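You operate a simulated robot arm through the tools that you are given. There is no shell and no other tool. Be economical: measure what you need, move in short steps, check, and stop when the job is done.

The job below is to be done with a simulated robot arm. You get a single attempt, and the scene is never put back.

Task
Put the red spoon and the blue teaspoon in their bays.
Fine: cutlery drawer, shut again.

It is judged by the outcome, as a careful person would: the job done as asked, and still so three seconds after it is handed in. It fails if anything else is knocked over, pushed out of place, dropped, spilled or broken.

Robot
A 6-joint arm with a two-finger parallel gripper, fixed in place. Base frame: the origin is at the foot of the arm, x ahead of it, y to its left, z up. Lengths are in mm, angles in degrees, forces in N, time in s.
With the tool pointing down near the work surface it reaches from about 320 to 700 mm from the base axis. Its first joint turns from -166.0 to 166.0 degrees. Payload 4.1 kg.
The tool frame sits at the grasp point between the pads (the TCP): z along the fingers, y along the line on which they close. The tips reach 23 mm beyond it. Largest opening 94 mm; finger width 38, thickness 10; the body of the gripper, 54 by 96 mm, starts 39 mm behind the TCP.
Orientation is that of the tool frame in the base frame, as a unit quaternion [x, y, z, w]. With the fingers straight down and closing along the base's y, the tool's x points along the base's -x, its y along +y and its z along -z.

Tools
- The arm moves only by the tool apply_moves. Its arguments are lists of equal length, an entry for each row: "linear": the shift along the tool's x, y, z in mm, a list of three; "turn": the turn, a rotation vector about the tool's x, y, z in degrees, a list of three. In form: {"linear": [[x, y, z], ...], "turn": [[ax, ay, az], ...]}. A call has 1 to 12 rows; each row shifts and turns the commanded pose from where the row before left it, along the tool's axes as they then stand. "claw" is the opening, from 0 (shut) to 1 (fully open), set as the call begins (left out, the last holds). Rows are played at 5 a second. More than 50 mm and 8.6 degrees between two rows, or a gripper value outside its range, and nothing of the call is played. A pose out of reach is approached as far as the arm can. The call stops where the force on the tool passes 40 N (or 10 N more than at its start, if that is more) or the arm is blocked; 0.2 s more then pass. The fingers move at their own pace (about 45 mm/s each) and stop on an object; they squeeze with about 41 N. The grip force told is the motor's: it shows also when the fingers shut on nothing. Time passes only in rows, and 0.2 s behind the last, so rows that do not move let the fingers close. It gives the time, the measured TCP pose, the force on the tool (base axes), the opening and the grip force at its end, in the units of the frame above (readings bear some noise), and new pictures: "show" is both (left out), scene, wrist or none.
- Cameras (640 x 400 px; columns grow to the right, rows downward): "scene" is fixed at [50.2, 649.9, 1460.4]; the picture's right is [-0.87, -0.50, 0.00], its down [-0.25, 0.43, -0.87] and it looks along [0.43, -0.75, -0.50] (base axes); focal length 350 px, centre (320, 200). "wrist" rides on the gripper at [86, 16, -74] in the tool frame; the picture's right is [-0.18, 0.98, 0.00], its down [-0.58, -0.11, -0.81] and it looks along [-0.79, -0.15, 0.59] (tool axes); focal length 243 px, centre (320, 200). There is no depth. A picture from a camera that has moved, and an enlarged one, comes with that camera's place and axes in the base frame and with its lens.
- lift_body(by): slides the trunk up (or, below 0, down) by that many mm; the arm rides with it, the base frame stays. It gives what a move gives, with no picture.
- inspect(camera, box): a new picture of the part [left, top, right, bottom] of that camera's present view, enlarged. No time passes.
- hand_in(): hands the job in; it is judged then, once.

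Work in short steps. Places have to be worked out from the pictures, the camera data and where the tool is seen: move nearer, look again, correct. Check each grasp and each placing, and mend what went wrong. You have 120 turns and 200 pictures in all, those below and enlarged ones among them. Open the gripper and draw the arm clear of the work before you hand the job in, unless the task says otherwise; then end with one line.

The tools are called after "Request:" as name(argument=value, ...) on one line, values as JSON. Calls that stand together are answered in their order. apply_moves: Moves the arm, as the interface text tells. Its arguments: {"type":"object","properties":{"linear":{"type":"array"},"turn":{"type":"array"},"claw":{"type":"number"},"show":{"type":"string","enum":["both","scene","wrist","none"]}},"required":["linear","turn"]} The other tools are called the same way: lift_body (by) slides the trunk up or down; inspect (camera, box) takes an enlarged picture of a part of a camera's view; hand_in () hands the job in.

At the start:

```text
clock: 0.0
eef_pos: [371.2, -215.2, 1145.8]
tcp_rot: [0.0, 1.0, 0.001, -0.001]
force: [-0.5, -0.3, 1.0]
width: 94.1
grip_force: 0.0
trunk travel left (down, up): [-500.0, 90.0]
```

scene: 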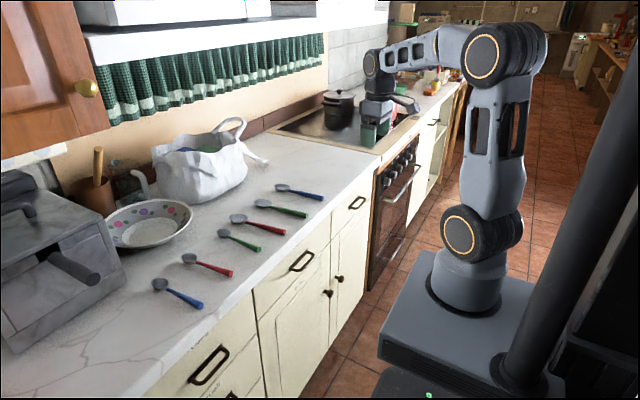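
wrist: 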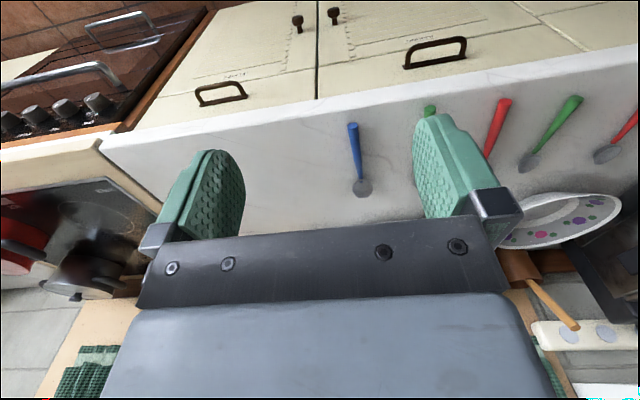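

I start by enlarging the spoons and the drawers in the scene view to tell the sizes and the candidates for the cutlery drawer.

Request:
inspect(camera="scene", box=[130, 170, 340, 320])

Request:
inspect(camera="scene", box=[140, 170, 400, 400])

Request:
inspect(camera="wrist", box=[150, 0, 640, 200])

```text
2.67 times, centred on (235, 245) of scene
camera zoom: at [50.2, 649.9, 1460.4], right [-0.87, -0.5, 0.0], down [-0.25, 0.43, -0.87], along [0.43, -0.75, -0.5], focal length 935 px, centre (547, 80)
```

zoom: 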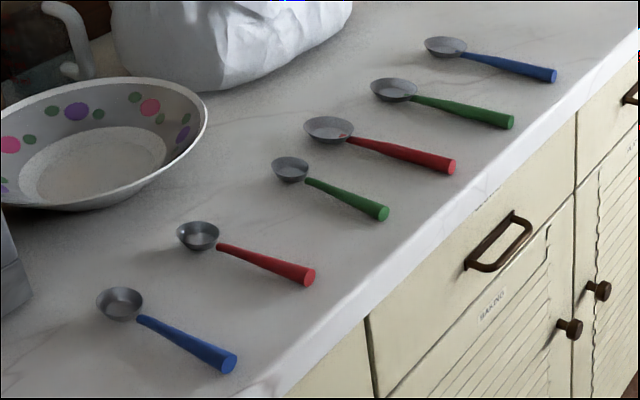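

```text
1.74 times, centred on (270, 285) of scene
camera zoom: at [50.2, 649.9, 1460.4], right [-0.87, -0.5, 0.0], down [-0.25, 0.43, -0.87], along [0.43, -0.75, -0.5], focal length 610 px, centre (407, 52)
```

zoom: 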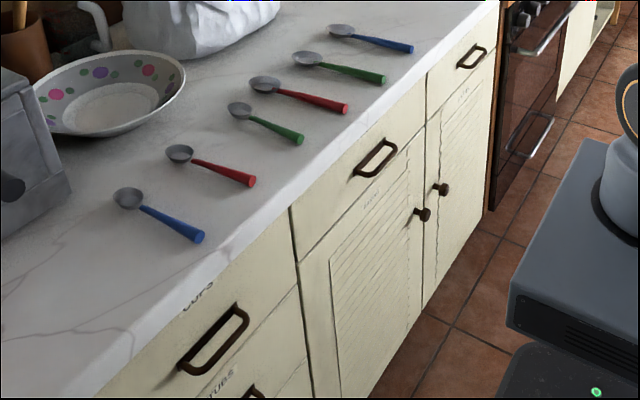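

```text
1.31 times, centred on (395, 100) of wrist
camera zoom: at [285.5, -200.9, 1218.5], right [0.18, 0.98, 0.0], down [0.58, -0.11, 0.81], along [0.79, -0.15, -0.59], focal length 317 px, centre (222, 331)
```

zoom: 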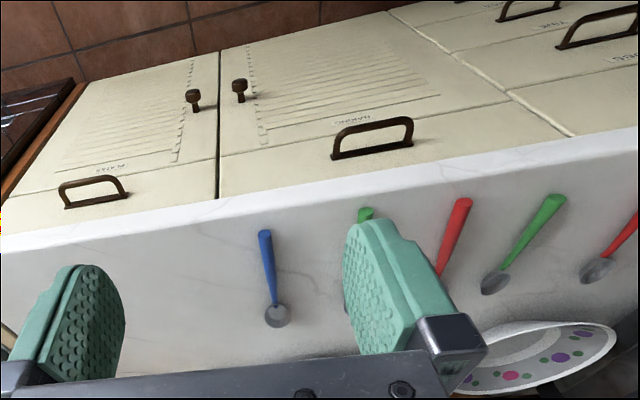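

Estimating lengths on the counter: the three at y<50 are about 185 mm (spoons), the three at y>100 about 157 mm (teaspoons). So the red spoon is at about (522..709, 18..41), and the blue teaspoon at about (519..677, 325). The fronts carry labels, so I take the wrist camera along them to read them.

Request:
apply_moves(linear=[[0, 45, 10], [0, 45, 10], [0, 45, 10], [0, 45, 10], [0, 45, 10], [0, 45, 10]], turn=[[0, 0, 0], [0, 0, 0], [0, 0, 0], [0, 0, 0], [0, 0, 0], [0, 0, 0]], show="wrist")

```text
clock: 1.4
eef_pos: [370.8, 54.7, 1085.6]
tcp_rot: [0.0, 1.0, 0.001, 0.0]
force: [0.3, 0.2, -0.9]
width: 94.0
grip_force: 0.0
trunk travel left (down, up): [-500.0, 90.0]
camera wrist: at [285.7, 70.3, 1159.2], right [0.18, 0.98, 0.0], down [0.58, -0.11, 0.81], along [0.79, -0.15, -0.59], focal length 243 px, centre (320, 200)
```

wrist: 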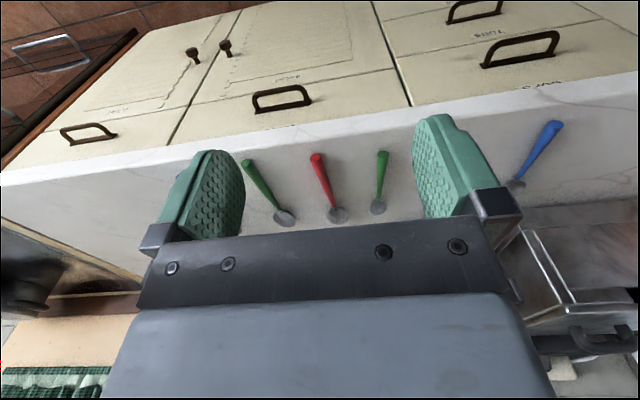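

Request:
inspect(camera="wrist", box=[200, 30, 360, 130])

Request:
inspect(camera="wrist", box=[400, 0, 620, 120])

Request:
inspect(camera="wrist", box=[50, 60, 210, 160])

```text
4.00 times, centred on (280, 80) of wrist
camera zoom: at [285.7, 70.3, 1159.2], right [0.18, 0.98, 0.0], down [0.58, -0.11, 0.81], along [0.79, -0.15, -0.59], focal length 970 px, centre (480, 680)
```

zoom: 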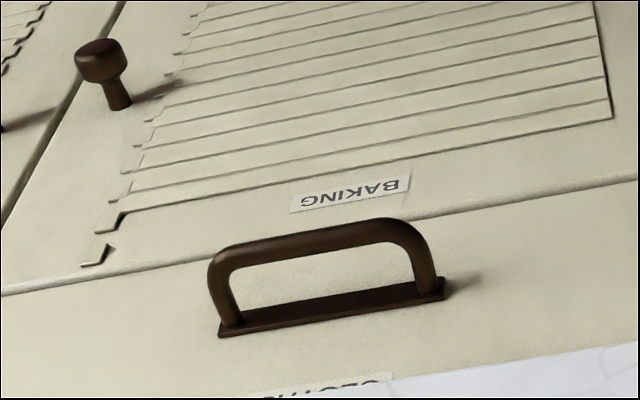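

```text
2.91 times, centred on (510, 60) of wrist
camera zoom: at [285.7, 70.3, 1159.2], right [0.18, 0.98, 0.0], down [0.58, -0.11, 0.81], along [0.79, -0.15, -0.59], focal length 706 px, centre (-233, 607)
```

zoom: 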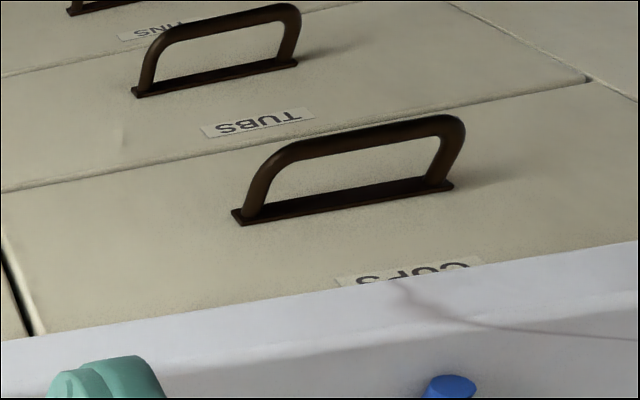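

```text
4.00 times, centred on (130, 110) of wrist
camera zoom: at [285.7, 70.3, 1159.2], right [0.18, 0.98, 0.0], down [0.58, -0.11, 0.81], along [0.79, -0.15, -0.59], focal length 970 px, centre (1080, 560)
```

zoom: 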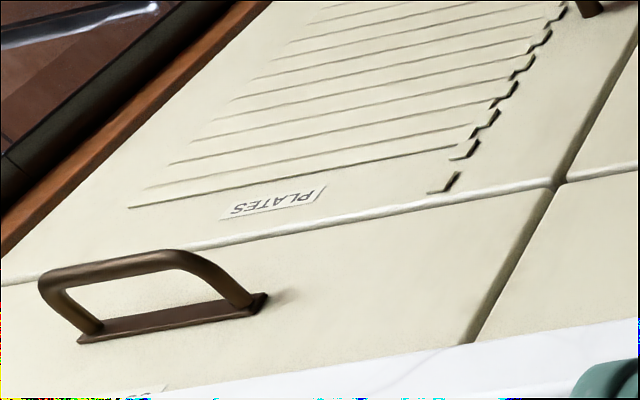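

The middle drawer label seems to start "CLOTH..", and the right drawer's is hidden under the counter's edge. I lower the arm in front of the counter to read both.

Request:
apply_moves(linear=[[0, -40, 30], [0, -40, 30], [0, -40, 30], [0, 0, 40], [0, 0, 40]], turn=[[0, 0, 0], [0, 0, 0], [0, 0, 0], [0, 0, 0], [0, 0, 0]], show="wrist")

```text
clock: 2.6
eef_pos: [370.7, -66.5, 915.8]
tcp_rot: [0.0, 1.0, 0.0, 0.0]
force: [0.0, 0.1, -1.3]
width: 93.9
grip_force: 0.0
trunk travel left (down, up): [-500.0, 90.0]
camera wrist: at [285.0, -50.6, 989.1], right [0.18, 0.98, 0.0], down [0.58, -0.11, 0.81], along [0.79, -0.15, -0.59], focal length 243 px, centre (320, 200)
```

wrist: 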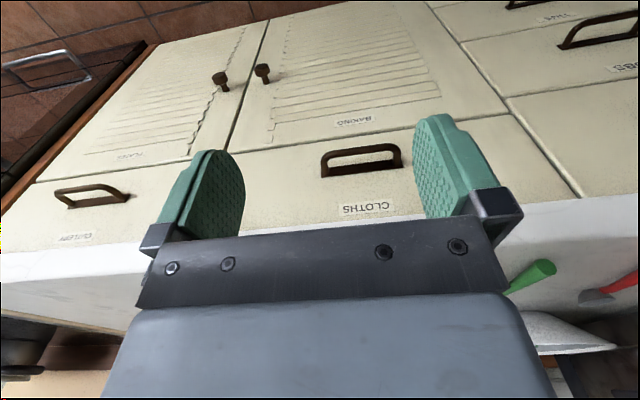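

The right drawer is labelled CUTLERY; triangulating, its handle base is at about (523, -443, 767), with the bar some 40 mm proud. I go alongside it clear of the counter, then turn the tool to point at +x.

Request:
apply_moves(linear=[[2, -48, 0], [2, -48, 0], [2, -48, 0], [2, -48, 0], [2, -48, 0], [2, -48, 0], [2, -48, 0], [0, -35, 0]], turn=[[0, 0, 0], [0, 0, 0], [0, 0, 0], [0, 0, 0], [0, 0, 0], [0, 0, 0], [0, 0, 0], [0, 0, 0]], show="wrist")

Request:
apply_moves(linear=[[0, 0, 0], [0, 0, 0], [0, 0, 0], [0, 0, 0], [0, 0, 0], [0, 0, 0], [0, 0, 0], [0, 0, 0], [0, 0, 0], [0, 0, 0], [0, 0, 0]], turn=[[0, -8.182, 0], [0, -8.182, 0], [0, -8.182, 0], [0, -8.182, 0], [0, -8.182, 0], [0, -8.182, 0], [0, -8.182, 0], [0, -8.182, 0], [0, -8.182, 0], [0, -8.182, 0], [0, -8.18, 0]], show="both")

```text
clock: 4.4
eef_pos: [358.1, -437.5, 916.8]
tcp_rot: [0.0, 1.0, -0.001, 0.0]
force: [0.2, -0.3, 0.3]
width: 94.1
grip_force: 0.0
trunk travel left (down, up): [-500.0, 90.0]
camera wrist: at [271.8, -422.7, 989.8], right [0.18, 0.98, 0.0], down [0.58, -0.11, 0.81], along [0.79, -0.15, -0.59], focal length 243 px, centre (320, 200)
```

wrist: 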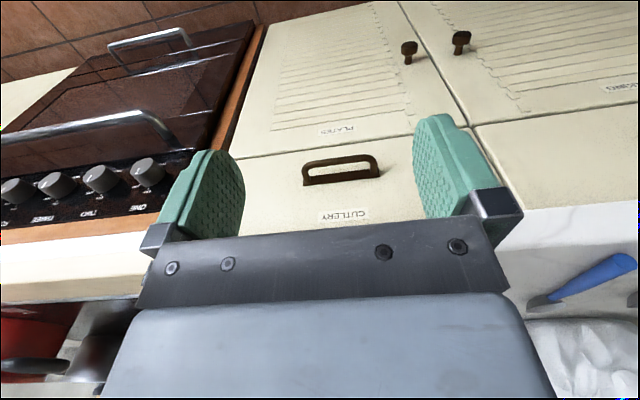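

```text
clock: 6.8
eef_pos: [357.1, -437.9, 914.3]
tcp_rot: [0.0, 0.706, 0.0, 0.708]
force: [-0.1, 0.0, -0.3]
width: 94.1
grip_force: 0.0
trunk travel left (down, up): [-500.0, 90.0]
camera wrist: at [283.8, -422.0, 827.3], right [0.0, 0.98, 0.18], down [-0.81, -0.11, 0.58], along [0.59, -0.15, 0.79], focal length 243 px, centre (320, 200)
```

scene: 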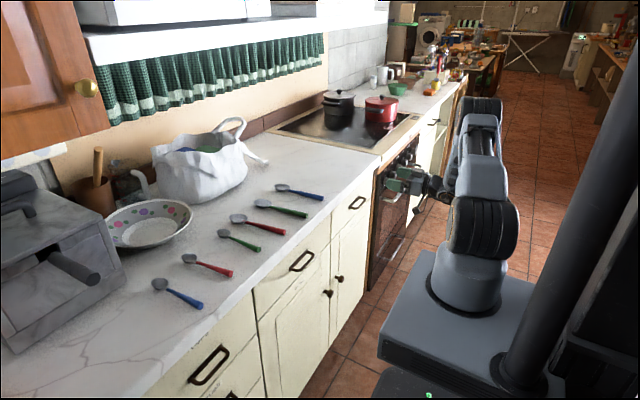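
wrist: 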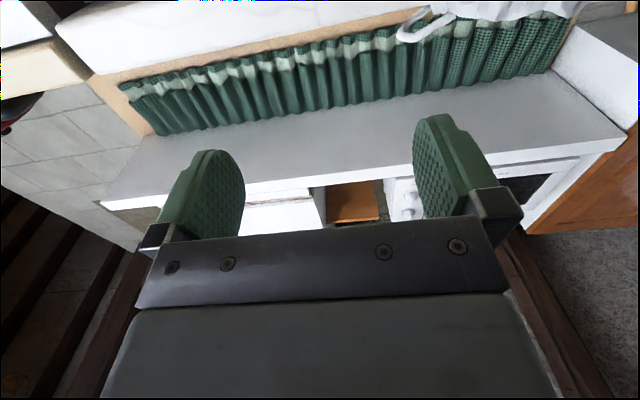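

The tool now points along +x. The bar is at about (491, -439, 770). I roll the tool by 90° so that the fingers close vertically, and then lower it to the bar's height.

Request:
apply_moves(linear=[[0, 0, 0], [0, 0, 0], [0, 0, 0], [0, 0, 0], [0, 0, 0], [0, 0, 0], [0, 0, 0], [0, 0, 0], [0, 0, 0], [0, 0, 0], [0, 0, 0]], turn=[[0, 0, 8.182], [0, 0, 8.182], [0, 0, 8.182], [0, 0, 8.182], [0, 0, 8.182], [0, 0, 8.182], [0, 0, 8.182], [0, 0, 8.182], [0, 0, 8.182], [0, 0, 8.182], [0, 0, 8.18]], show="none")

Request:
apply_moves(linear=[[0, -48, 0], [0, -48, 0], [0, -48, 0], [0, 0, 0]], turn=[[0, 0, 0], [0, 0, 0], [0, 0, 0], [0, 0, 0]], show="both")

```text
clock: 9.2
eef_pos: [356.4, -437.4, 915.3]
tcp_rot: [0.501, 0.499, 0.501, 0.499]
force: [0.0, -0.4, -0.4]
width: 94.0
grip_force: 0.0
trunk travel left (down, up): [-500.0, 90.0]
```

```text
clock: 10.2
eef_pos: [357.5, -436.8, 770.5]
tcp_rot: [0.5, 0.5, 0.501, 0.5]
force: [0.4, -0.2, 0.2]
width: 93.9
grip_force: 0.1
trunk travel left (down, up): [-500.0, 90.0]
camera wrist: at [283.4, -351.8, 785.6], right [0.0, -0.18, 0.98], down [-0.81, -0.58, -0.11], along [0.59, -0.79, -0.15], focal length 243 px, centre (320, 200)
```

scene: 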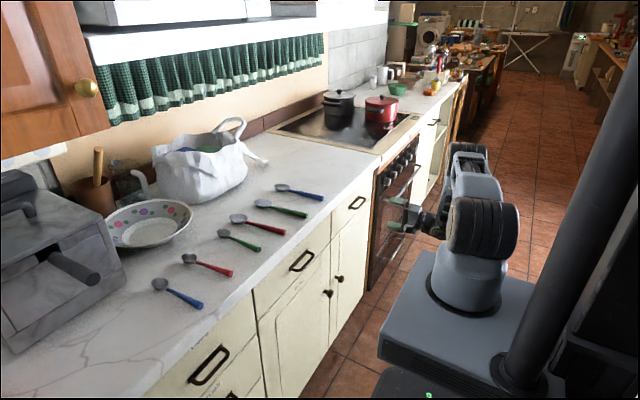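
wrist: 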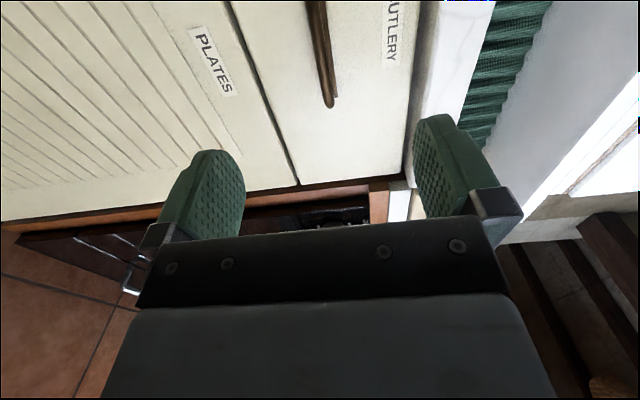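

The handle's end is seen at y≈-492, z≈770, in line with the tool. I advance toward the bar to just short of the front and look.

Request:
apply_moves(linear=[[0, 0, 40], [0, 0, 40], [0, 0, 40], [0, 0, 0]], turn=[[0, 0, 0], [0, 0, 0], [0, 0, 0], [0, 0, 0]], show="both")

Request:
inspect(camera="scene", box=[320, 150, 440, 240])

```text
clock: 11.2
eef_pos: [476.3, -436.4, 772.1]
tcp_rot: [0.5, 0.5, 0.5, 0.5]
force: [-0.3, 0.0, -0.2]
width: 94.4
grip_force: 0.0
trunk travel left (down, up): [-500.0, 90.0]
camera wrist: at [403.6, -351.3, 787.6], right [0.0, -0.18, 0.98], down [-0.81, -0.58, -0.11], along [0.59, -0.79, -0.15], focal length 243 px, centre (320, 200)
```

scene: 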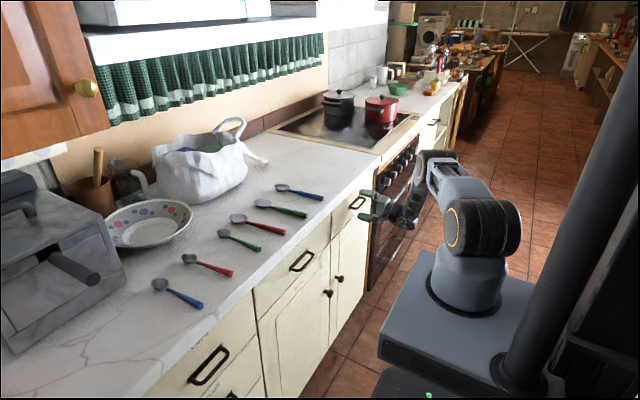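
wrist: 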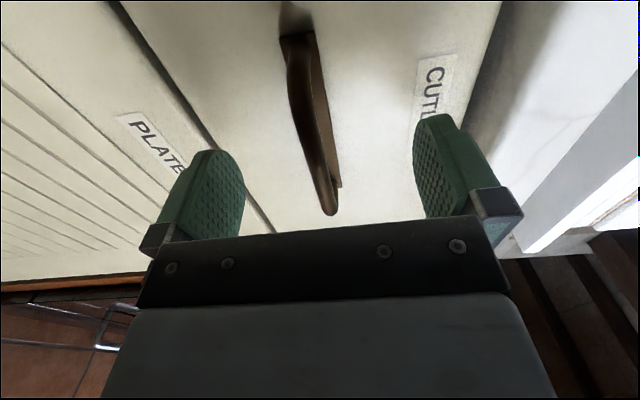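

```text
4.44 times, centred on (380, 195) of scene
camera zoom: at [50.2, 649.9, 1460.4], right [-0.87, -0.5, 0.0], down [-0.25, 0.43, -0.87], along [0.43, -0.75, -0.5], focal length 1558 px, centre (53, 222)
```

zoom: 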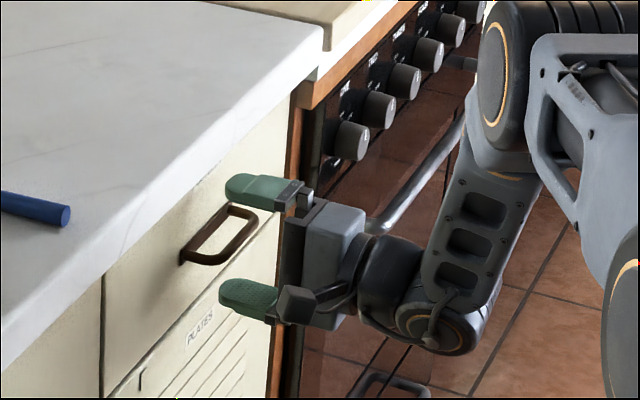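

The bar lies between the pads. I advance 12 mm more and close.

Request:
apply_moves(linear=[[0, 0, 6], [0, 0, 6], [0, 0, 0]], turn=[[0, 0, 0], [0, 0, 0], [0, 0, 0]], show="none")

Request:
apply_moves(linear=[[0, 0, 0], [0, 0, 0], [0, 0, 0], [0, 0, 0], [0, 0, 0], [0, 0, 0]], turn=[[0, 0, 0], [0, 0, 0], [0, 0, 0], [0, 0, 0], [0, 0, 0], [0, 0, 0]], claw=0, show="wrist")

```text
clock: 12.0
eef_pos: [489.3, -435.8, 771.3]
tcp_rot: [0.499, 0.5, 0.5, 0.501]
force: [-0.2, 0.3, 0.4]
width: 93.9
grip_force: 0.0
trunk travel left (down, up): [-500.0, 90.0]
```

```text
clock: 13.4
eef_pos: [489.6, -436.7, 771.2]
tcp_rot: [0.5, 0.501, 0.499, 0.499]
force: [-0.7, 0.2, -2.4]
width: 9.4
grip_force: 45.2
trunk travel left (down, up): [-500.0, 90.0]
camera wrist: at [415.2, -351.4, 786.7], right [0.0, -0.18, 0.98], down [-0.81, -0.58, -0.11], along [0.59, -0.79, -0.15], focal length 243 px, centre (320, 200)
```

wrist: 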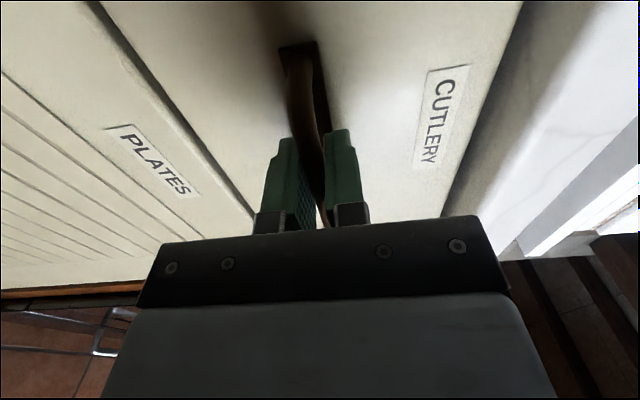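

The bar is gripped at 9.4 mm. I pull along -x, gently at first.

Request:
apply_moves(linear=[[0, 0, -10], [0, 0, -15], [0, 0, -20], [0, 0, -20], [0, 0, -20], [0, 0, -20]], turn=[[0, 0, 0], [0, 0, 0], [0, 0, 0], [0, 0, 0], [0, 0, 0], [0, 0, 0]], show="scene")

```text
clock: 14.8
eef_pos: [384.3, -437.4, 770.9]
tcp_rot: [0.5, 0.5, 0.5, 0.5]
force: [-1.1, 3.3, 6.1]
width: 9.3
grip_force: 44.3
trunk travel left (down, up): [-500.0, 90.0]
```

scene: 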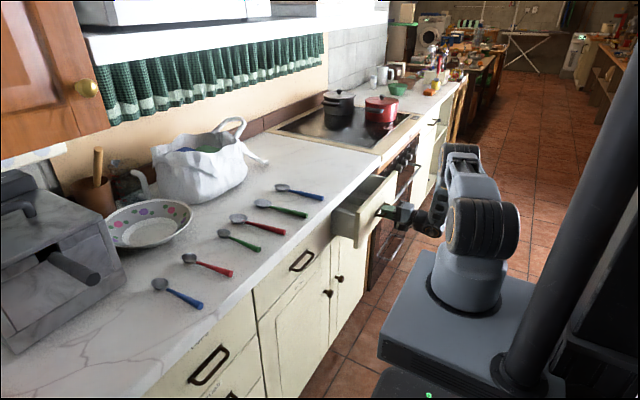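

The drawer follows. I continue pulling until it resists or is well open.

Request:
apply_moves(linear=[[0, 0, -20], [0, 0, -20], [0, 0, -20], [0, 0, -20], [0, 0, -20], [0, 0, -20]], turn=[[0, 0, 0], [0, 0, 0], [0, 0, 0], [0, 0, 0], [0, 0, 0], [0, 0, 0]], show="scene")

Request:
inspect(camera="scene", box=[310, 140, 470, 260])

```text
clock: 16.2
eef_pos: [262.8, -436.9, 770.9]
tcp_rot: [0.5, 0.5, 0.5, 0.5]
force: [-1.0, 2.0, -4.8]
width: 9.1
grip_force: 45.0
trunk travel left (down, up): [-500.0, 90.0]
```

scene: 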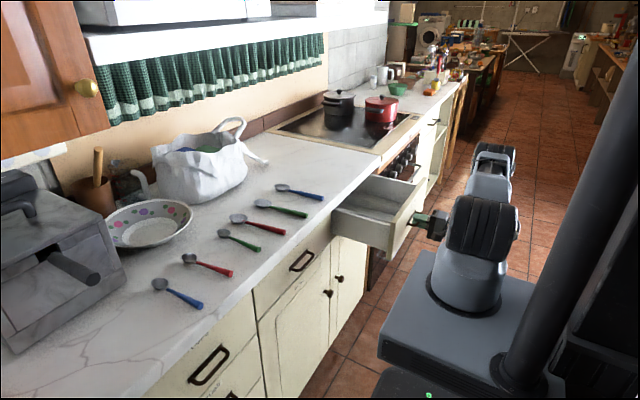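

```text
3.33 times, centred on (390, 200) of scene
camera zoom: at [50.2, 649.9, 1460.4], right [-0.87, -0.5, 0.0], down [-0.25, 0.43, -0.87], along [0.43, -0.75, -0.5], focal length 1168 px, centre (87, 200)
```

zoom: 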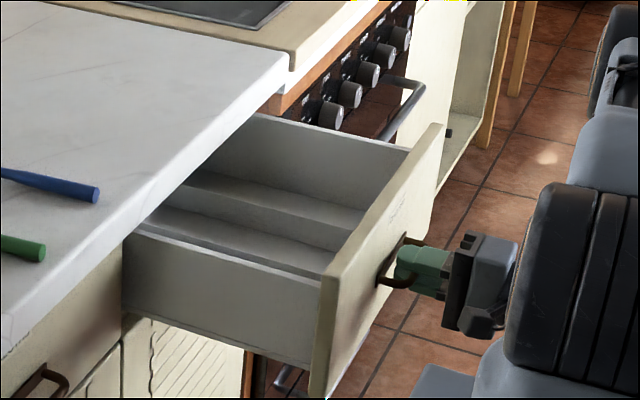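

There are at least two bays running front to back. I pull another 50 mm for room.

Request:
apply_moves(linear=[[0, 0, -15], [0, 0, -15], [0, 0, -10], [0, 0, -10]], turn=[[0, 0, 0], [0, 0, 0], [0, 0, 0], [0, 0, 0]], show="none")

Request:
inspect(camera="scene", box=[320, 150, 440, 260])

```text
clock: 17.2
eef_pos: [213.8, -437.0, 771.3]
tcp_rot: [0.5, 0.5, 0.499, 0.501]
force: [-0.9, 5.4, -2.0]
width: 9.3
grip_force: 44.9
trunk travel left (down, up): [-500.0, 90.0]
```

```text
3.64 times, centred on (380, 205) of scene
camera zoom: at [50.2, 649.9, 1460.4], right [-0.87, -0.5, 0.0], down [-0.25, 0.43, -0.87], along [0.43, -0.75, -0.5], focal length 1274 px, centre (102, 182)
```

zoom: 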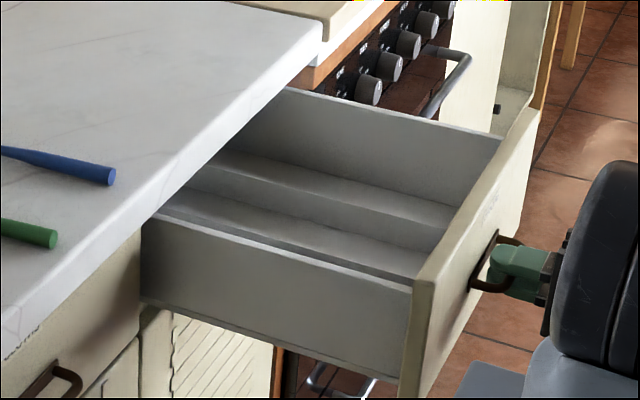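

Open by 276 mm. I release the handle, back off and rise clear above the drawer.

Request:
apply_moves(linear=[[0, 0, 0], [0, 0, 0], [0, 0, 0], [0, 0, 0], [0, 0, 0], [0, 0, -20], [0, 0, -25]], turn=[[0, 0, 0], [0, 0, 0], [0, 0, 0], [0, 0, 0], [0, 0, 0], [0, 0, 0], [0, 0, 0]], claw=0.6, show="wrist")

```text
clock: 18.8
eef_pos: [167.8, -437.3, 773.2]
tcp_rot: [0.501, 0.5, 0.5, 0.5]
force: [0.8, -0.9, 1.5]
width: 56.5
grip_force: 0.1
trunk travel left (down, up): [-500.0, 90.0]
camera wrist: at [94.8, -351.7, 786.8], right [0.0, -0.18, 0.98], down [-0.81, -0.58, -0.11], along [0.59, -0.79, -0.15], focal length 243 px, centre (320, 200)
```

wrist: 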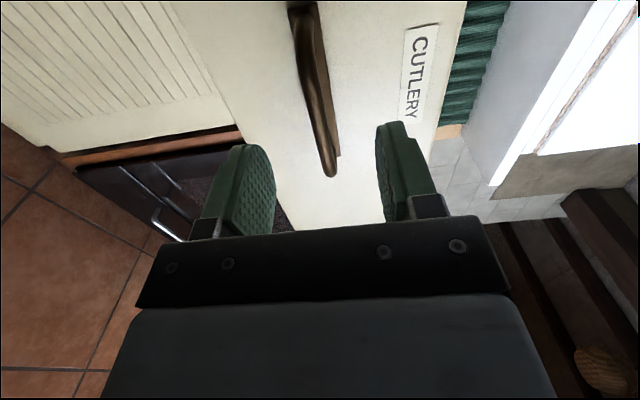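

Free of the handle. I rise to z≈1000 and then turn the tool back to pointing down.

Request:
apply_moves(linear=[[0, 46, 0], [0, 46, 0], [0, 46, 0], [0, 46, 0], [0, 46, 0]], turn=[[0, 0, 0], [0, 0, 0], [0, 0, 0], [0, 0, 0], [0, 0, 0]], show="none")

Request:
apply_moves(linear=[[0, 0, 8], [0, 0, 8], [0, 0, 8], [0, 0, 8], [0, 0, 8], [0, 0, 8], [0, 0, 8], [0, 0, 8], [0, 0, 8], [0, 0, 8], [0, 0, 8]], turn=[[0, 0, -8.182], [0, 0, -8.182], [0, 0, -8.182], [0, 0, -8.182], [0, 0, -8.182], [0, 0, -8.182], [0, 0, -8.182], [0, 0, -8.182], [0, 0, -8.182], [0, 0, -8.182], [0, 0, -8.18]], show="none")

Request:
apply_moves(linear=[[0, 0, 0], [0, 0, 0], [0, 0, 0], [0, 0, 0], [0, 0, 0], [0, 0, 0], [0, 0, 0], [0, 0, 0], [0, 0, 0], [0, 0, 0], [0, 0, 0]], turn=[[0, 8.182, 0], [0, 8.182, 0], [0, 8.182, 0], [0, 8.182, 0], [0, 8.182, 0], [0, 8.182, 0], [0, 8.182, 0], [0, 8.182, 0], [0, 8.182, 0], [0, 8.182, 0], [0, 8.18, 0]], show="both")

```text
clock: 20.0
eef_pos: [168.7, -436.9, 1001.7]
tcp_rot: [0.5, 0.501, 0.5, 0.5]
force: [-0.3, 0.1, 0.6]
width: 56.3
grip_force: 0.1
trunk travel left (down, up): [-500.0, 90.0]
```

```text
clock: 22.4
eef_pos: [257.5, -437.4, 1000.8]
tcp_rot: [-0.001, 0.707, 0.0, 0.707]
force: [-0.6, 0.2, -1.1]
width: 56.4
grip_force: 0.0
trunk travel left (down, up): [-500.0, 90.0]
```

```text
clock: 24.8
eef_pos: [256.5, -436.8, 1001.0]
tcp_rot: [0.0, 1.0, 0.0, -0.001]
force: [-0.6, -0.2, 0.4]
width: 56.3
grip_force: 0.1
trunk travel left (down, up): [-500.0, 90.0]
camera wrist: at [171.7, -421.9, 1074.7], right [0.18, 0.98, 0.0], down [0.58, -0.11, 0.81], along [0.79, -0.15, -0.59], focal length 243 px, centre (320, 200)
```

scene: 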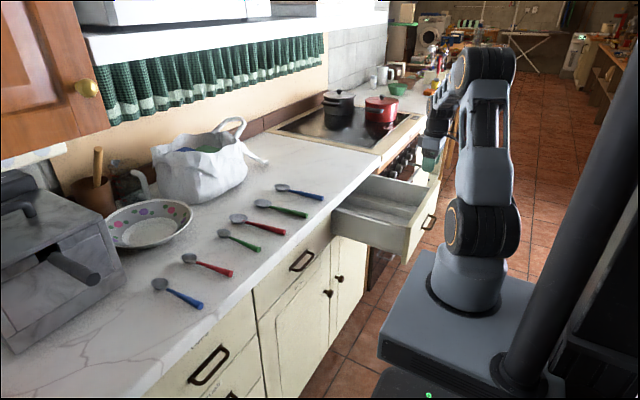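
wrist: 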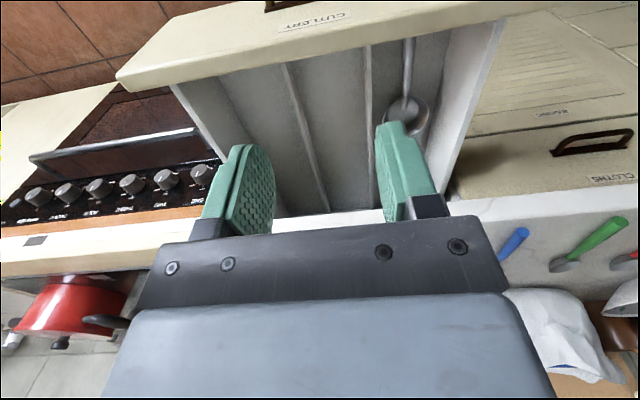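

Three bays are visible, with a large utensil in the one nearest +y. I enlarge to look for labels or examples.

Request:
inspect(camera="wrist", box=[160, 0, 520, 225])

Request:
inspect(camera="wrist", box=[260, 30, 450, 150])

```text
1.78 times, centred on (340, 112) of wrist
camera zoom: at [171.7, -421.9, 1074.7], right [0.18, 0.98, 0.0], down [0.58, -0.11, 0.81], along [0.79, -0.15, -0.59], focal length 431 px, centre (284, 356)
```

zoom: 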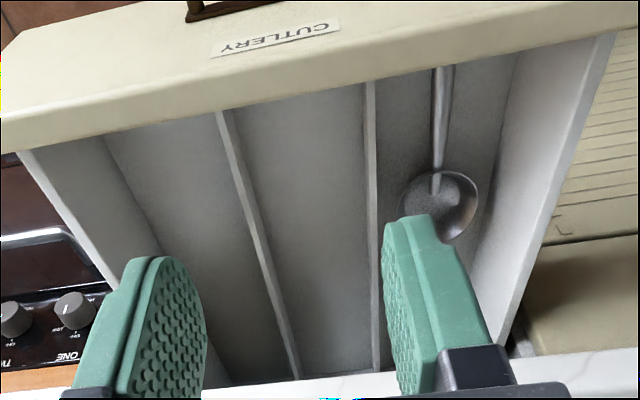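

```text
3.33 times, centred on (355, 90) of wrist
camera zoom: at [171.7, -421.9, 1074.7], right [0.18, 0.98, 0.0], down [0.58, -0.11, 0.81], along [0.79, -0.15, -0.59], focal length 809 px, centre (203, 567)
```

zoom: 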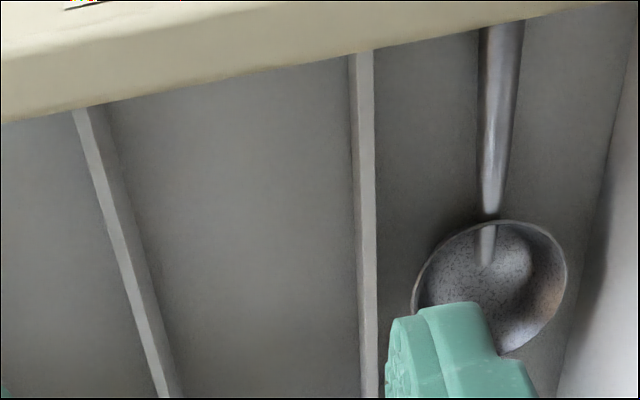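

One bay holds a metal utensil; there may be more at the back, under the counter. I lower and tilt the camera to look inside.

Request:
apply_moves(linear=[[20, 0, 30], [20, 0, 30], [0, 0, 0], [0, 0, 0], [0, 0, 0], [0, 0, 0]], turn=[[0, 0, 0], [0, 0, 0], [0, -8, 0], [0, -8, 0], [0, -8, 0], [0, -8, 0]], show="wrist")

Request:
inspect(camera="wrist", box=[160, 0, 480, 220])

```text
clock: 26.2
eef_pos: [216.9, -436.4, 941.0]
tcp_rot: [0.001, 0.961, -0.001, 0.277]
force: [0.8, -0.4, 0.3]
width: 56.4
grip_force: 0.0
trunk travel left (down, up): [-500.0, 90.0]
camera wrist: at [105.0, -422.0, 957.1], right [0.16, 0.98, 0.1], down [0.06, -0.11, 0.99], along [0.99, -0.15, -0.08], focal length 243 px, centre (320, 200)
```

wrist: 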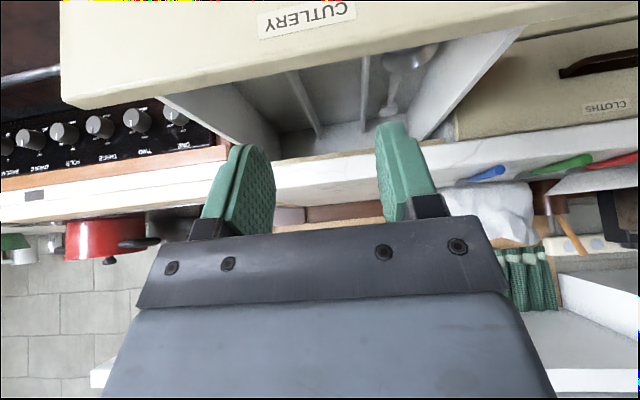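

```text
1.82 times, centred on (320, 110) of wrist
camera zoom: at [105.0, -422.0, 957.1], right [0.16, 0.98, 0.1], down [0.06, -0.11, 0.99], along [0.99, -0.15, -0.08], focal length 441 px, centre (320, 364)
```

zoom: 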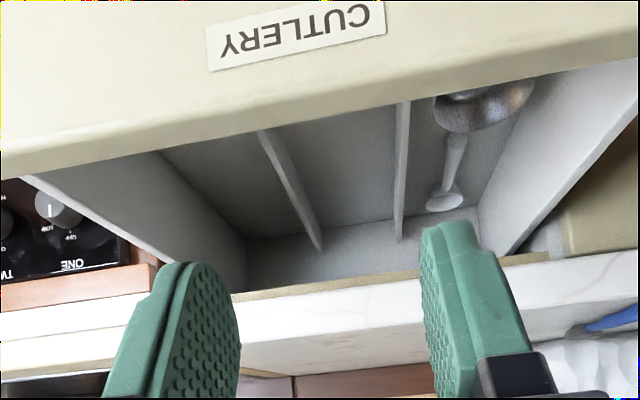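

The back of the drawer is in view: the +y bay holds metal utensils, the other two look empty. I go over the drawer and look steeply down for labels in the bays.

Request:
apply_moves(linear=[[0, 0, 0], [0, 0, 0], [0, 0, 0], [0, 0, 0], [-40, 0, -30], [-40, 0, -30], [-33, 0, 0], [0, 0, 0], [0, 0, 0], [0, 0, 0]], turn=[[0, 8, 0], [0, 8, 0], [0, 8, 0], [0, 8, 0], [0, 0, 0], [0, 0, 0], [0, 0, 0], [0, 8, 0], [0, 8, 0], [0, 8, 0]], show="wrist")

Request:
inspect(camera="wrist", box=[160, 0, 480, 220])

```text
clock: 28.4
eef_pos: [330.6, -436.4, 1001.0]
tcp_rot: [-0.001, 0.978, 0.0, -0.21]
force: [0.1, 0.0, 0.3]
width: 56.4
grip_force: 0.1
trunk travel left (down, up): [-500.0, 90.0]
camera wrist: at [282.4, -421.9, 1103.1], right [0.17, 0.98, -0.08], down [0.86, -0.11, 0.5], along [0.48, -0.15, -0.86], focal length 243 px, centre (320, 200)
```

wrist: 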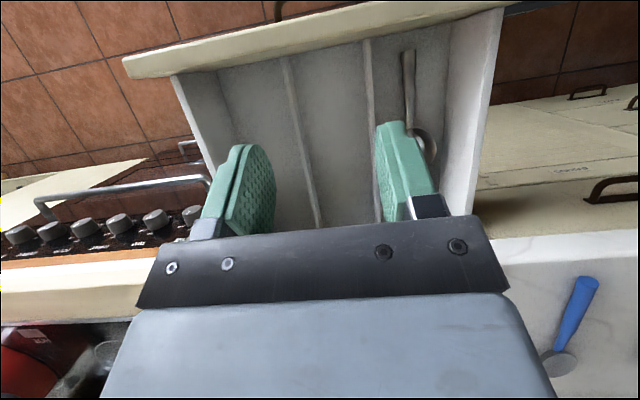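

```text
1.82 times, centred on (320, 110) of wrist
camera zoom: at [282.4, -421.9, 1103.1], right [0.17, 0.98, -0.08], down [0.86, -0.11, 0.5], along [0.48, -0.15, -0.86], focal length 441 px, centre (320, 364)
```

zoom: 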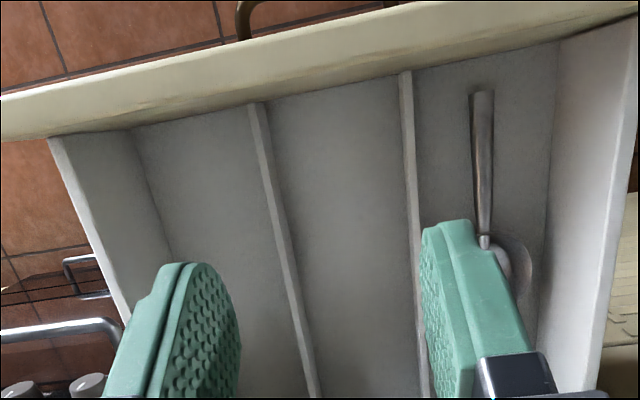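

No labels on the floor, so the utensils already there are the guide. I shift to -y so that the fingers no longer hide the +y bay.

Request:
apply_moves(linear=[[0, -40, 0], [0, -40, 0], [0, -30, 0], [0, 0, 0], [0, 0, 0]], turn=[[0, 0, 0], [0, 0, 0], [0, 0, 0], [0, -8, 0], [0, -8, 0]], show="wrist")

Request:
inspect(camera="wrist", box=[360, 0, 600, 200])

```text
clock: 29.6
eef_pos: [331.0, -545.8, 1001.1]
tcp_rot: [0.0, 0.998, 0.0, -0.069]
force: [-0.9, 0.1, 0.8]
width: 56.5
grip_force: 0.0
trunk travel left (down, up): [-500.0, 90.0]
camera wrist: at [254.9, -531.6, 1085.6], right [0.18, 0.98, -0.03], down [0.69, -0.11, 0.72], along [0.7, -0.15, -0.69], focal length 243 px, centre (320, 200)
```

wrist: 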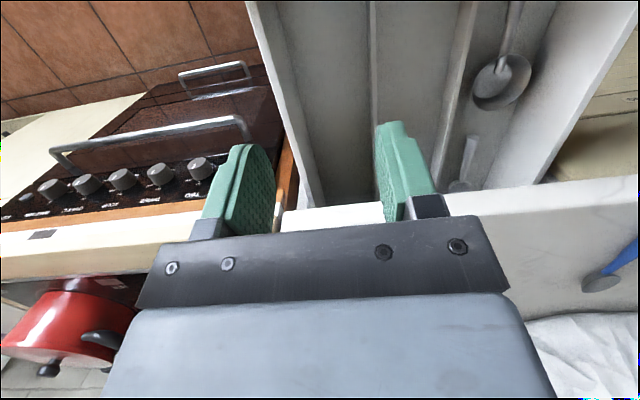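

```text
2.00 times, centred on (480, 100) of wrist
camera zoom: at [254.9, -531.6, 1085.6], right [0.18, 0.98, -0.03], down [0.69, -0.11, 0.72], along [0.7, -0.15, -0.69], focal length 485 px, centre (0, 400)
```

zoom: 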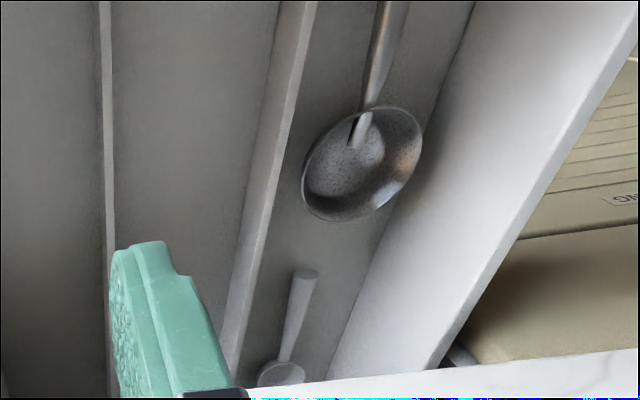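

The +y bay holds a big metal scoop (front) and a small metal spoon (back), the other two are empty. Labels could be on the inner face of the drawer front, so I turn the camera around to look back at it.

Request:
apply_moves(linear=[[0, 0, 0], [-15, 40, 0], [-15, 40, 0], [0, 30, 0], [0, 0, 0], [0, 0, 0], [0, 0, 0], [0, 0, 0], [0, 0, 0], [0, 0, 0], [0, 0, 0], [0, 0, 0]], turn=[[0, -8, 0], [0, 0, 0], [0, 0, 0], [0, 0, 0], [0, 0, 8.5], [0, 0, 8.5], [0, 0, 8.5], [0, 0, 8.5], [0, 0, 8.5], [0, 0, 8.5], [0, 0, 8.5], [0, 0, 8.5]], show="none")

Request:
apply_moves(linear=[[0, 0, 0], [0, 0, 0], [0, 0, 0], [0, 0, 0], [0, 0, 0], [0, 0, 0], [0, 0, 0], [0, 0, 0], [0, 0, 0], [0, 0, 0], [0, 0, 0], [0, 0, 0]], turn=[[0, 0, 8.5], [0, 0, 8.5], [0, 0, 8.5], [0, 0, 8.5], [0, 0, 8.5], [0, 0, 8.5], [0, 0, 8.5], [0, 0, 8.5], [0, 0, 8.5], [0, 0, 8.5], [0, 0, 8.5], [0, 0, 8.5]], show="wrist")

```text
clock: 32.2
eef_pos: [360.5, -436.4, 1000.6]
tcp_rot: [0.561, 0.828, 0.0, 0.001]
force: [0.1, -0.3, -0.6]
width: 56.5
grip_force: 0.0
trunk travel left (down, up): [-500.0, 90.0]
```

```text
clock: 34.8
eef_pos: [360.1, -437.5, 1001.6]
tcp_rot: [0.996, 0.086, 0.0, 0.0]
force: [-0.5, 0.4, 0.1]
width: 56.4
grip_force: 0.1
trunk travel left (down, up): [-500.0, 90.0]
camera wrist: at [449.0, -439.4, 1074.7], right [-0.01, -1.0, 0.0], down [-0.59, 0.01, 0.81], along [-0.81, 0.01, -0.59], focal length 243 px, centre (320, 200)
```

wrist: 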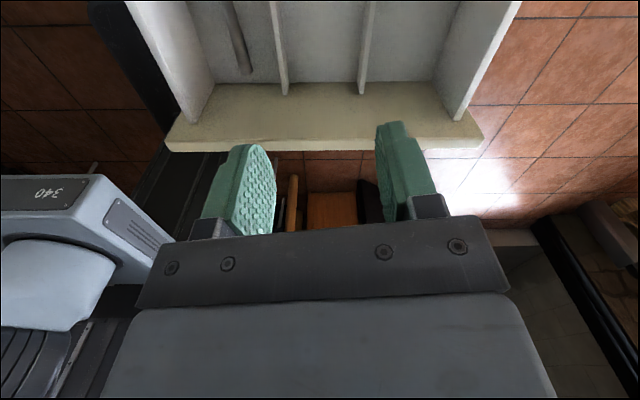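

Request:
inspect(camera="wrist", box=[160, 0, 490, 160])

```text
1.94 times, centred on (325, 80) of wrist
camera zoom: at [449.0, -439.4, 1074.7], right [-0.01, -1.0, 0.0], down [-0.59, 0.01, 0.81], along [-0.81, 0.01, -0.59], focal length 470 px, centre (310, 433)
```

zoom: 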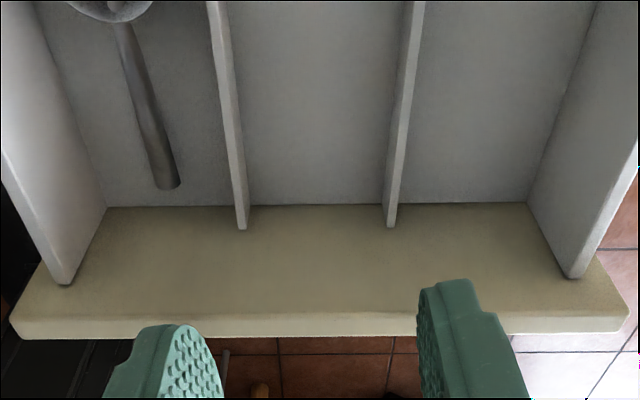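

No labels there either. I turn the camera back and take a better look, low and straight, into the back parts of the bays.

Request:
apply_moves(linear=[[0, 0, 0], [0, 0, 0], [0, 0, 0], [0, 0, 0], [0, 0, 0], [0, 0, 0], [0, 0, 0], [0, 0, 0], [0, 0, 0], [0, 0, 0], [0, 0, 0], [0, 0, 0]], turn=[[0, 0, -8.5], [0, 0, -8.5], [0, 0, -8.5], [0, 0, -8.5], [0, 0, -8.5], [0, 0, -8.5], [0, 0, -8.5], [0, 0, -8.5], [0, 0, -8.5], [0, 0, -8.5], [0, 0, -8.5], [0, 0, -8.5]], show="none")

Request:
apply_moves(linear=[[0, 0, 0], [0, 0, 0], [0, 0, 0], [0, 0, 0], [0, 0, 0], [0, 0, 0], [0, 0, 0], [0, 0, 0], [40, 20, 15], [40, 20, 15], [40, 20, 15], [0, 0, 0]], turn=[[0, 0, -8.5], [0, 0, -8.5], [0, 0, -8.5], [0, 0, -8.5], [0, 0, -8.5], [0, 0, -8.5], [0, 0, -8.5], [0, 0, -8.5], [0, 0, 0], [0, 0, 0], [0, 0, 0], [0, -8, 0]], claw=1, show="wrist")

Request:
inspect(camera="wrist", box=[160, 20, 460, 235])

```text
clock: 37.4
eef_pos: [360.2, -437.7, 1001.0]
tcp_rot: [0.558, 0.83, 0.0, 0.001]
force: [-0.6, 0.6, 0.6]
width: 56.3
grip_force: 0.1
trunk travel left (down, up): [-500.0, 90.0]
```

```text
clock: 40.0
eef_pos: [239.2, -375.3, 957.0]
tcp_rot: [0.0, 0.998, 0.0, 0.07]
force: [0.3, 0.6, 0.3]
width: 94.2
grip_force: 0.2
trunk travel left (down, up): [-500.0, 90.0]
camera wrist: at [144.9, -361.5, 1016.6], right [0.18, 0.98, 0.03], down [0.46, -0.11, 0.88], along [0.87, -0.15, -0.47], focal length 243 px, centre (320, 200)
```

wrist: 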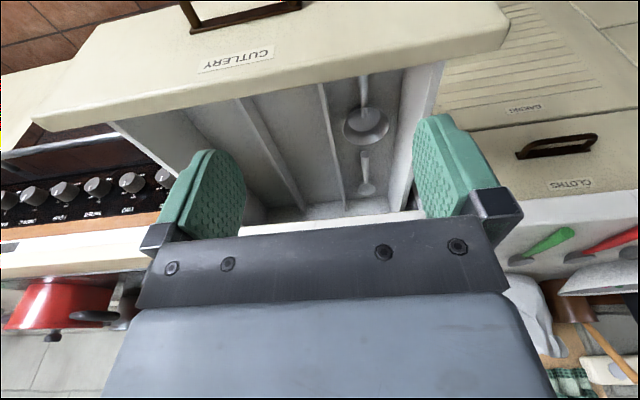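

```text
1.86 times, centred on (310, 128) of wrist
camera zoom: at [144.9, -361.5, 1016.6], right [0.18, 0.98, 0.03], down [0.46, -0.11, 0.88], along [0.87, -0.15, -0.47], focal length 451 px, centre (339, 335)
```

zoom: 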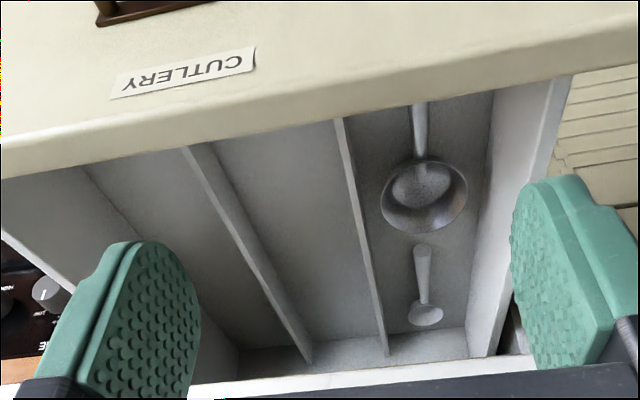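

Now the whole drawer is in view. I enlarge the bays further for marks or cross-partitions.

Request:
inspect(camera="wrist", box=[320, 60, 420, 220])

Request:
inspect(camera="wrist", box=[200, 90, 360, 230])

Request:
inspect(camera="scene", box=[320, 150, 450, 270])

```text
2.50 times, centred on (370, 140) of wrist
camera zoom: at [144.9, -361.5, 1016.6], right [0.18, 0.98, 0.03], down [0.46, -0.11, 0.88], along [0.87, -0.15, -0.47], focal length 606 px, centre (195, 350)
```

zoom: 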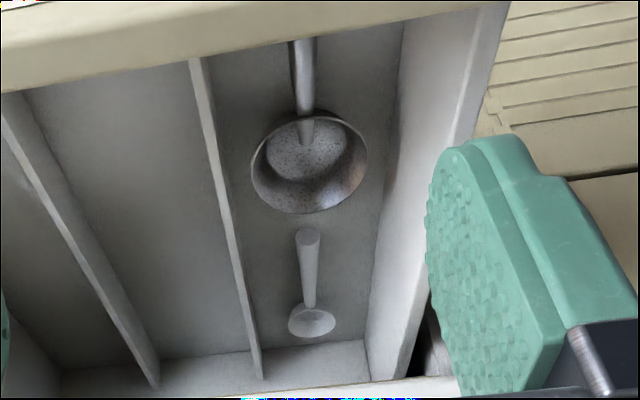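

```text
2.86 times, centred on (280, 160) of wrist
camera zoom: at [144.9, -361.5, 1016.6], right [0.18, 0.98, 0.03], down [0.46, -0.11, 0.88], along [0.87, -0.15, -0.47], focal length 693 px, centre (434, 314)
```

zoom: 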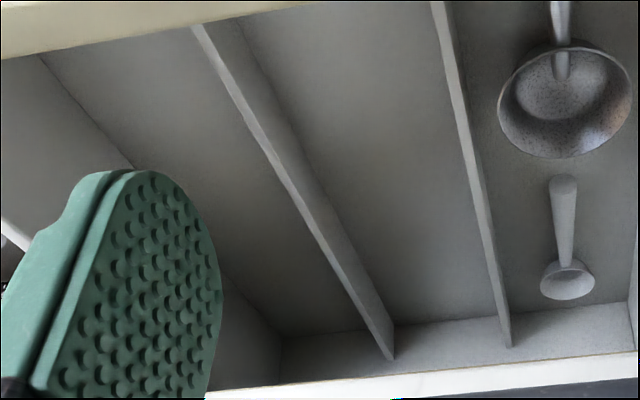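

```text
3.33 times, centred on (385, 210) of scene
camera zoom: at [50.2, 649.9, 1460.4], right [-0.87, -0.5, 0.0], down [-0.25, 0.43, -0.87], along [0.43, -0.75, -0.5], focal length 1168 px, centre (103, 167)
```

zoom: 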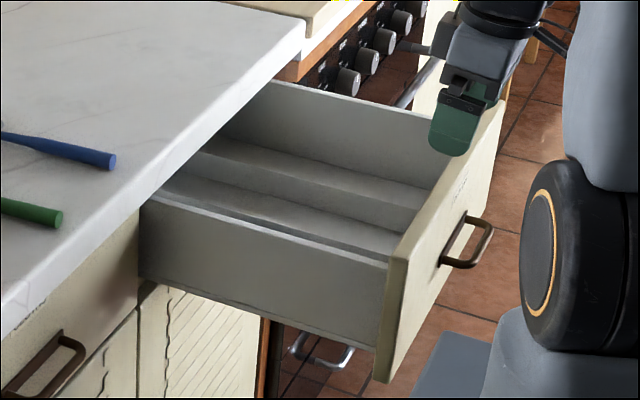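

No marks: only the +y bay has anything in it. Whether those two metal pieces are a spoon and a teaspoon matters, so I measure the counter spoons close up for comparison.

Request:
apply_moves(linear=[[0, 0, -40], [0, 0, -45], [-28, 39, 0], [-28, 39, 0], [-28, 39, 0], [-28, 39, 0], [-28, 39, 0], [-28, 39, 0], [-28, 39, 0], [-28, 39, 0], [-28, 39, 0], [-20, 39, 0]], turn=[[0, 8, 0], [0, 0, 0], [0, 0, 0], [0, 0, 0], [0, 0, 0], [0, 0, 0], [0, 0, 0], [0, 0, 0], [0, 0, 0], [0, 0, 0], [0, 0, 0], [0, 0, 0]], show="wrist")

Request:
inspect(camera="wrist", box=[220, 60, 420, 220])

```text
clock: 42.6
eef_pos: [506.2, 14.1, 1039.7]
tcp_rot: [0.0, 1.0, 0.0, 0.0]
force: [0.3, -0.4, 0.2]
width: 93.9
grip_force: 0.0
trunk travel left (down, up): [-500.0, 90.0]
camera wrist: at [421.0, 28.9, 1114.4], right [0.18, 0.98, 0.0], down [0.58, -0.11, 0.81], along [0.79, -0.15, -0.59], focal length 243 px, centre (320, 200)
```

wrist: 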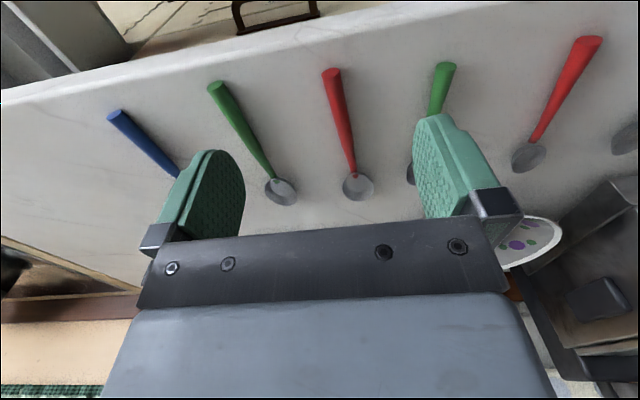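

```text
2.50 times, centred on (320, 140) of wrist
camera zoom: at [421.0, 28.9, 1114.4], right [0.18, 0.98, 0.0], down [0.58, -0.11, 0.81], along [0.79, -0.15, -0.59], focal length 606 px, centre (320, 350)
```

zoom: 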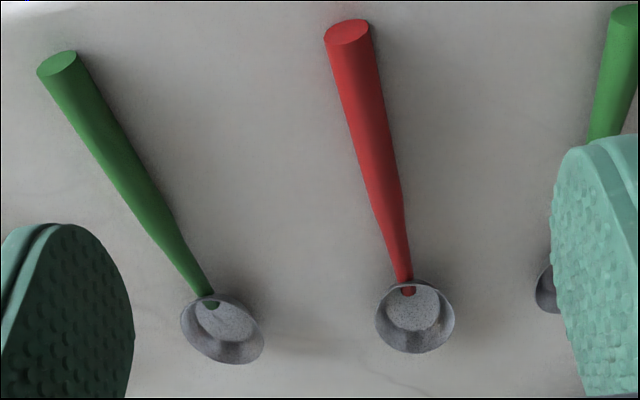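

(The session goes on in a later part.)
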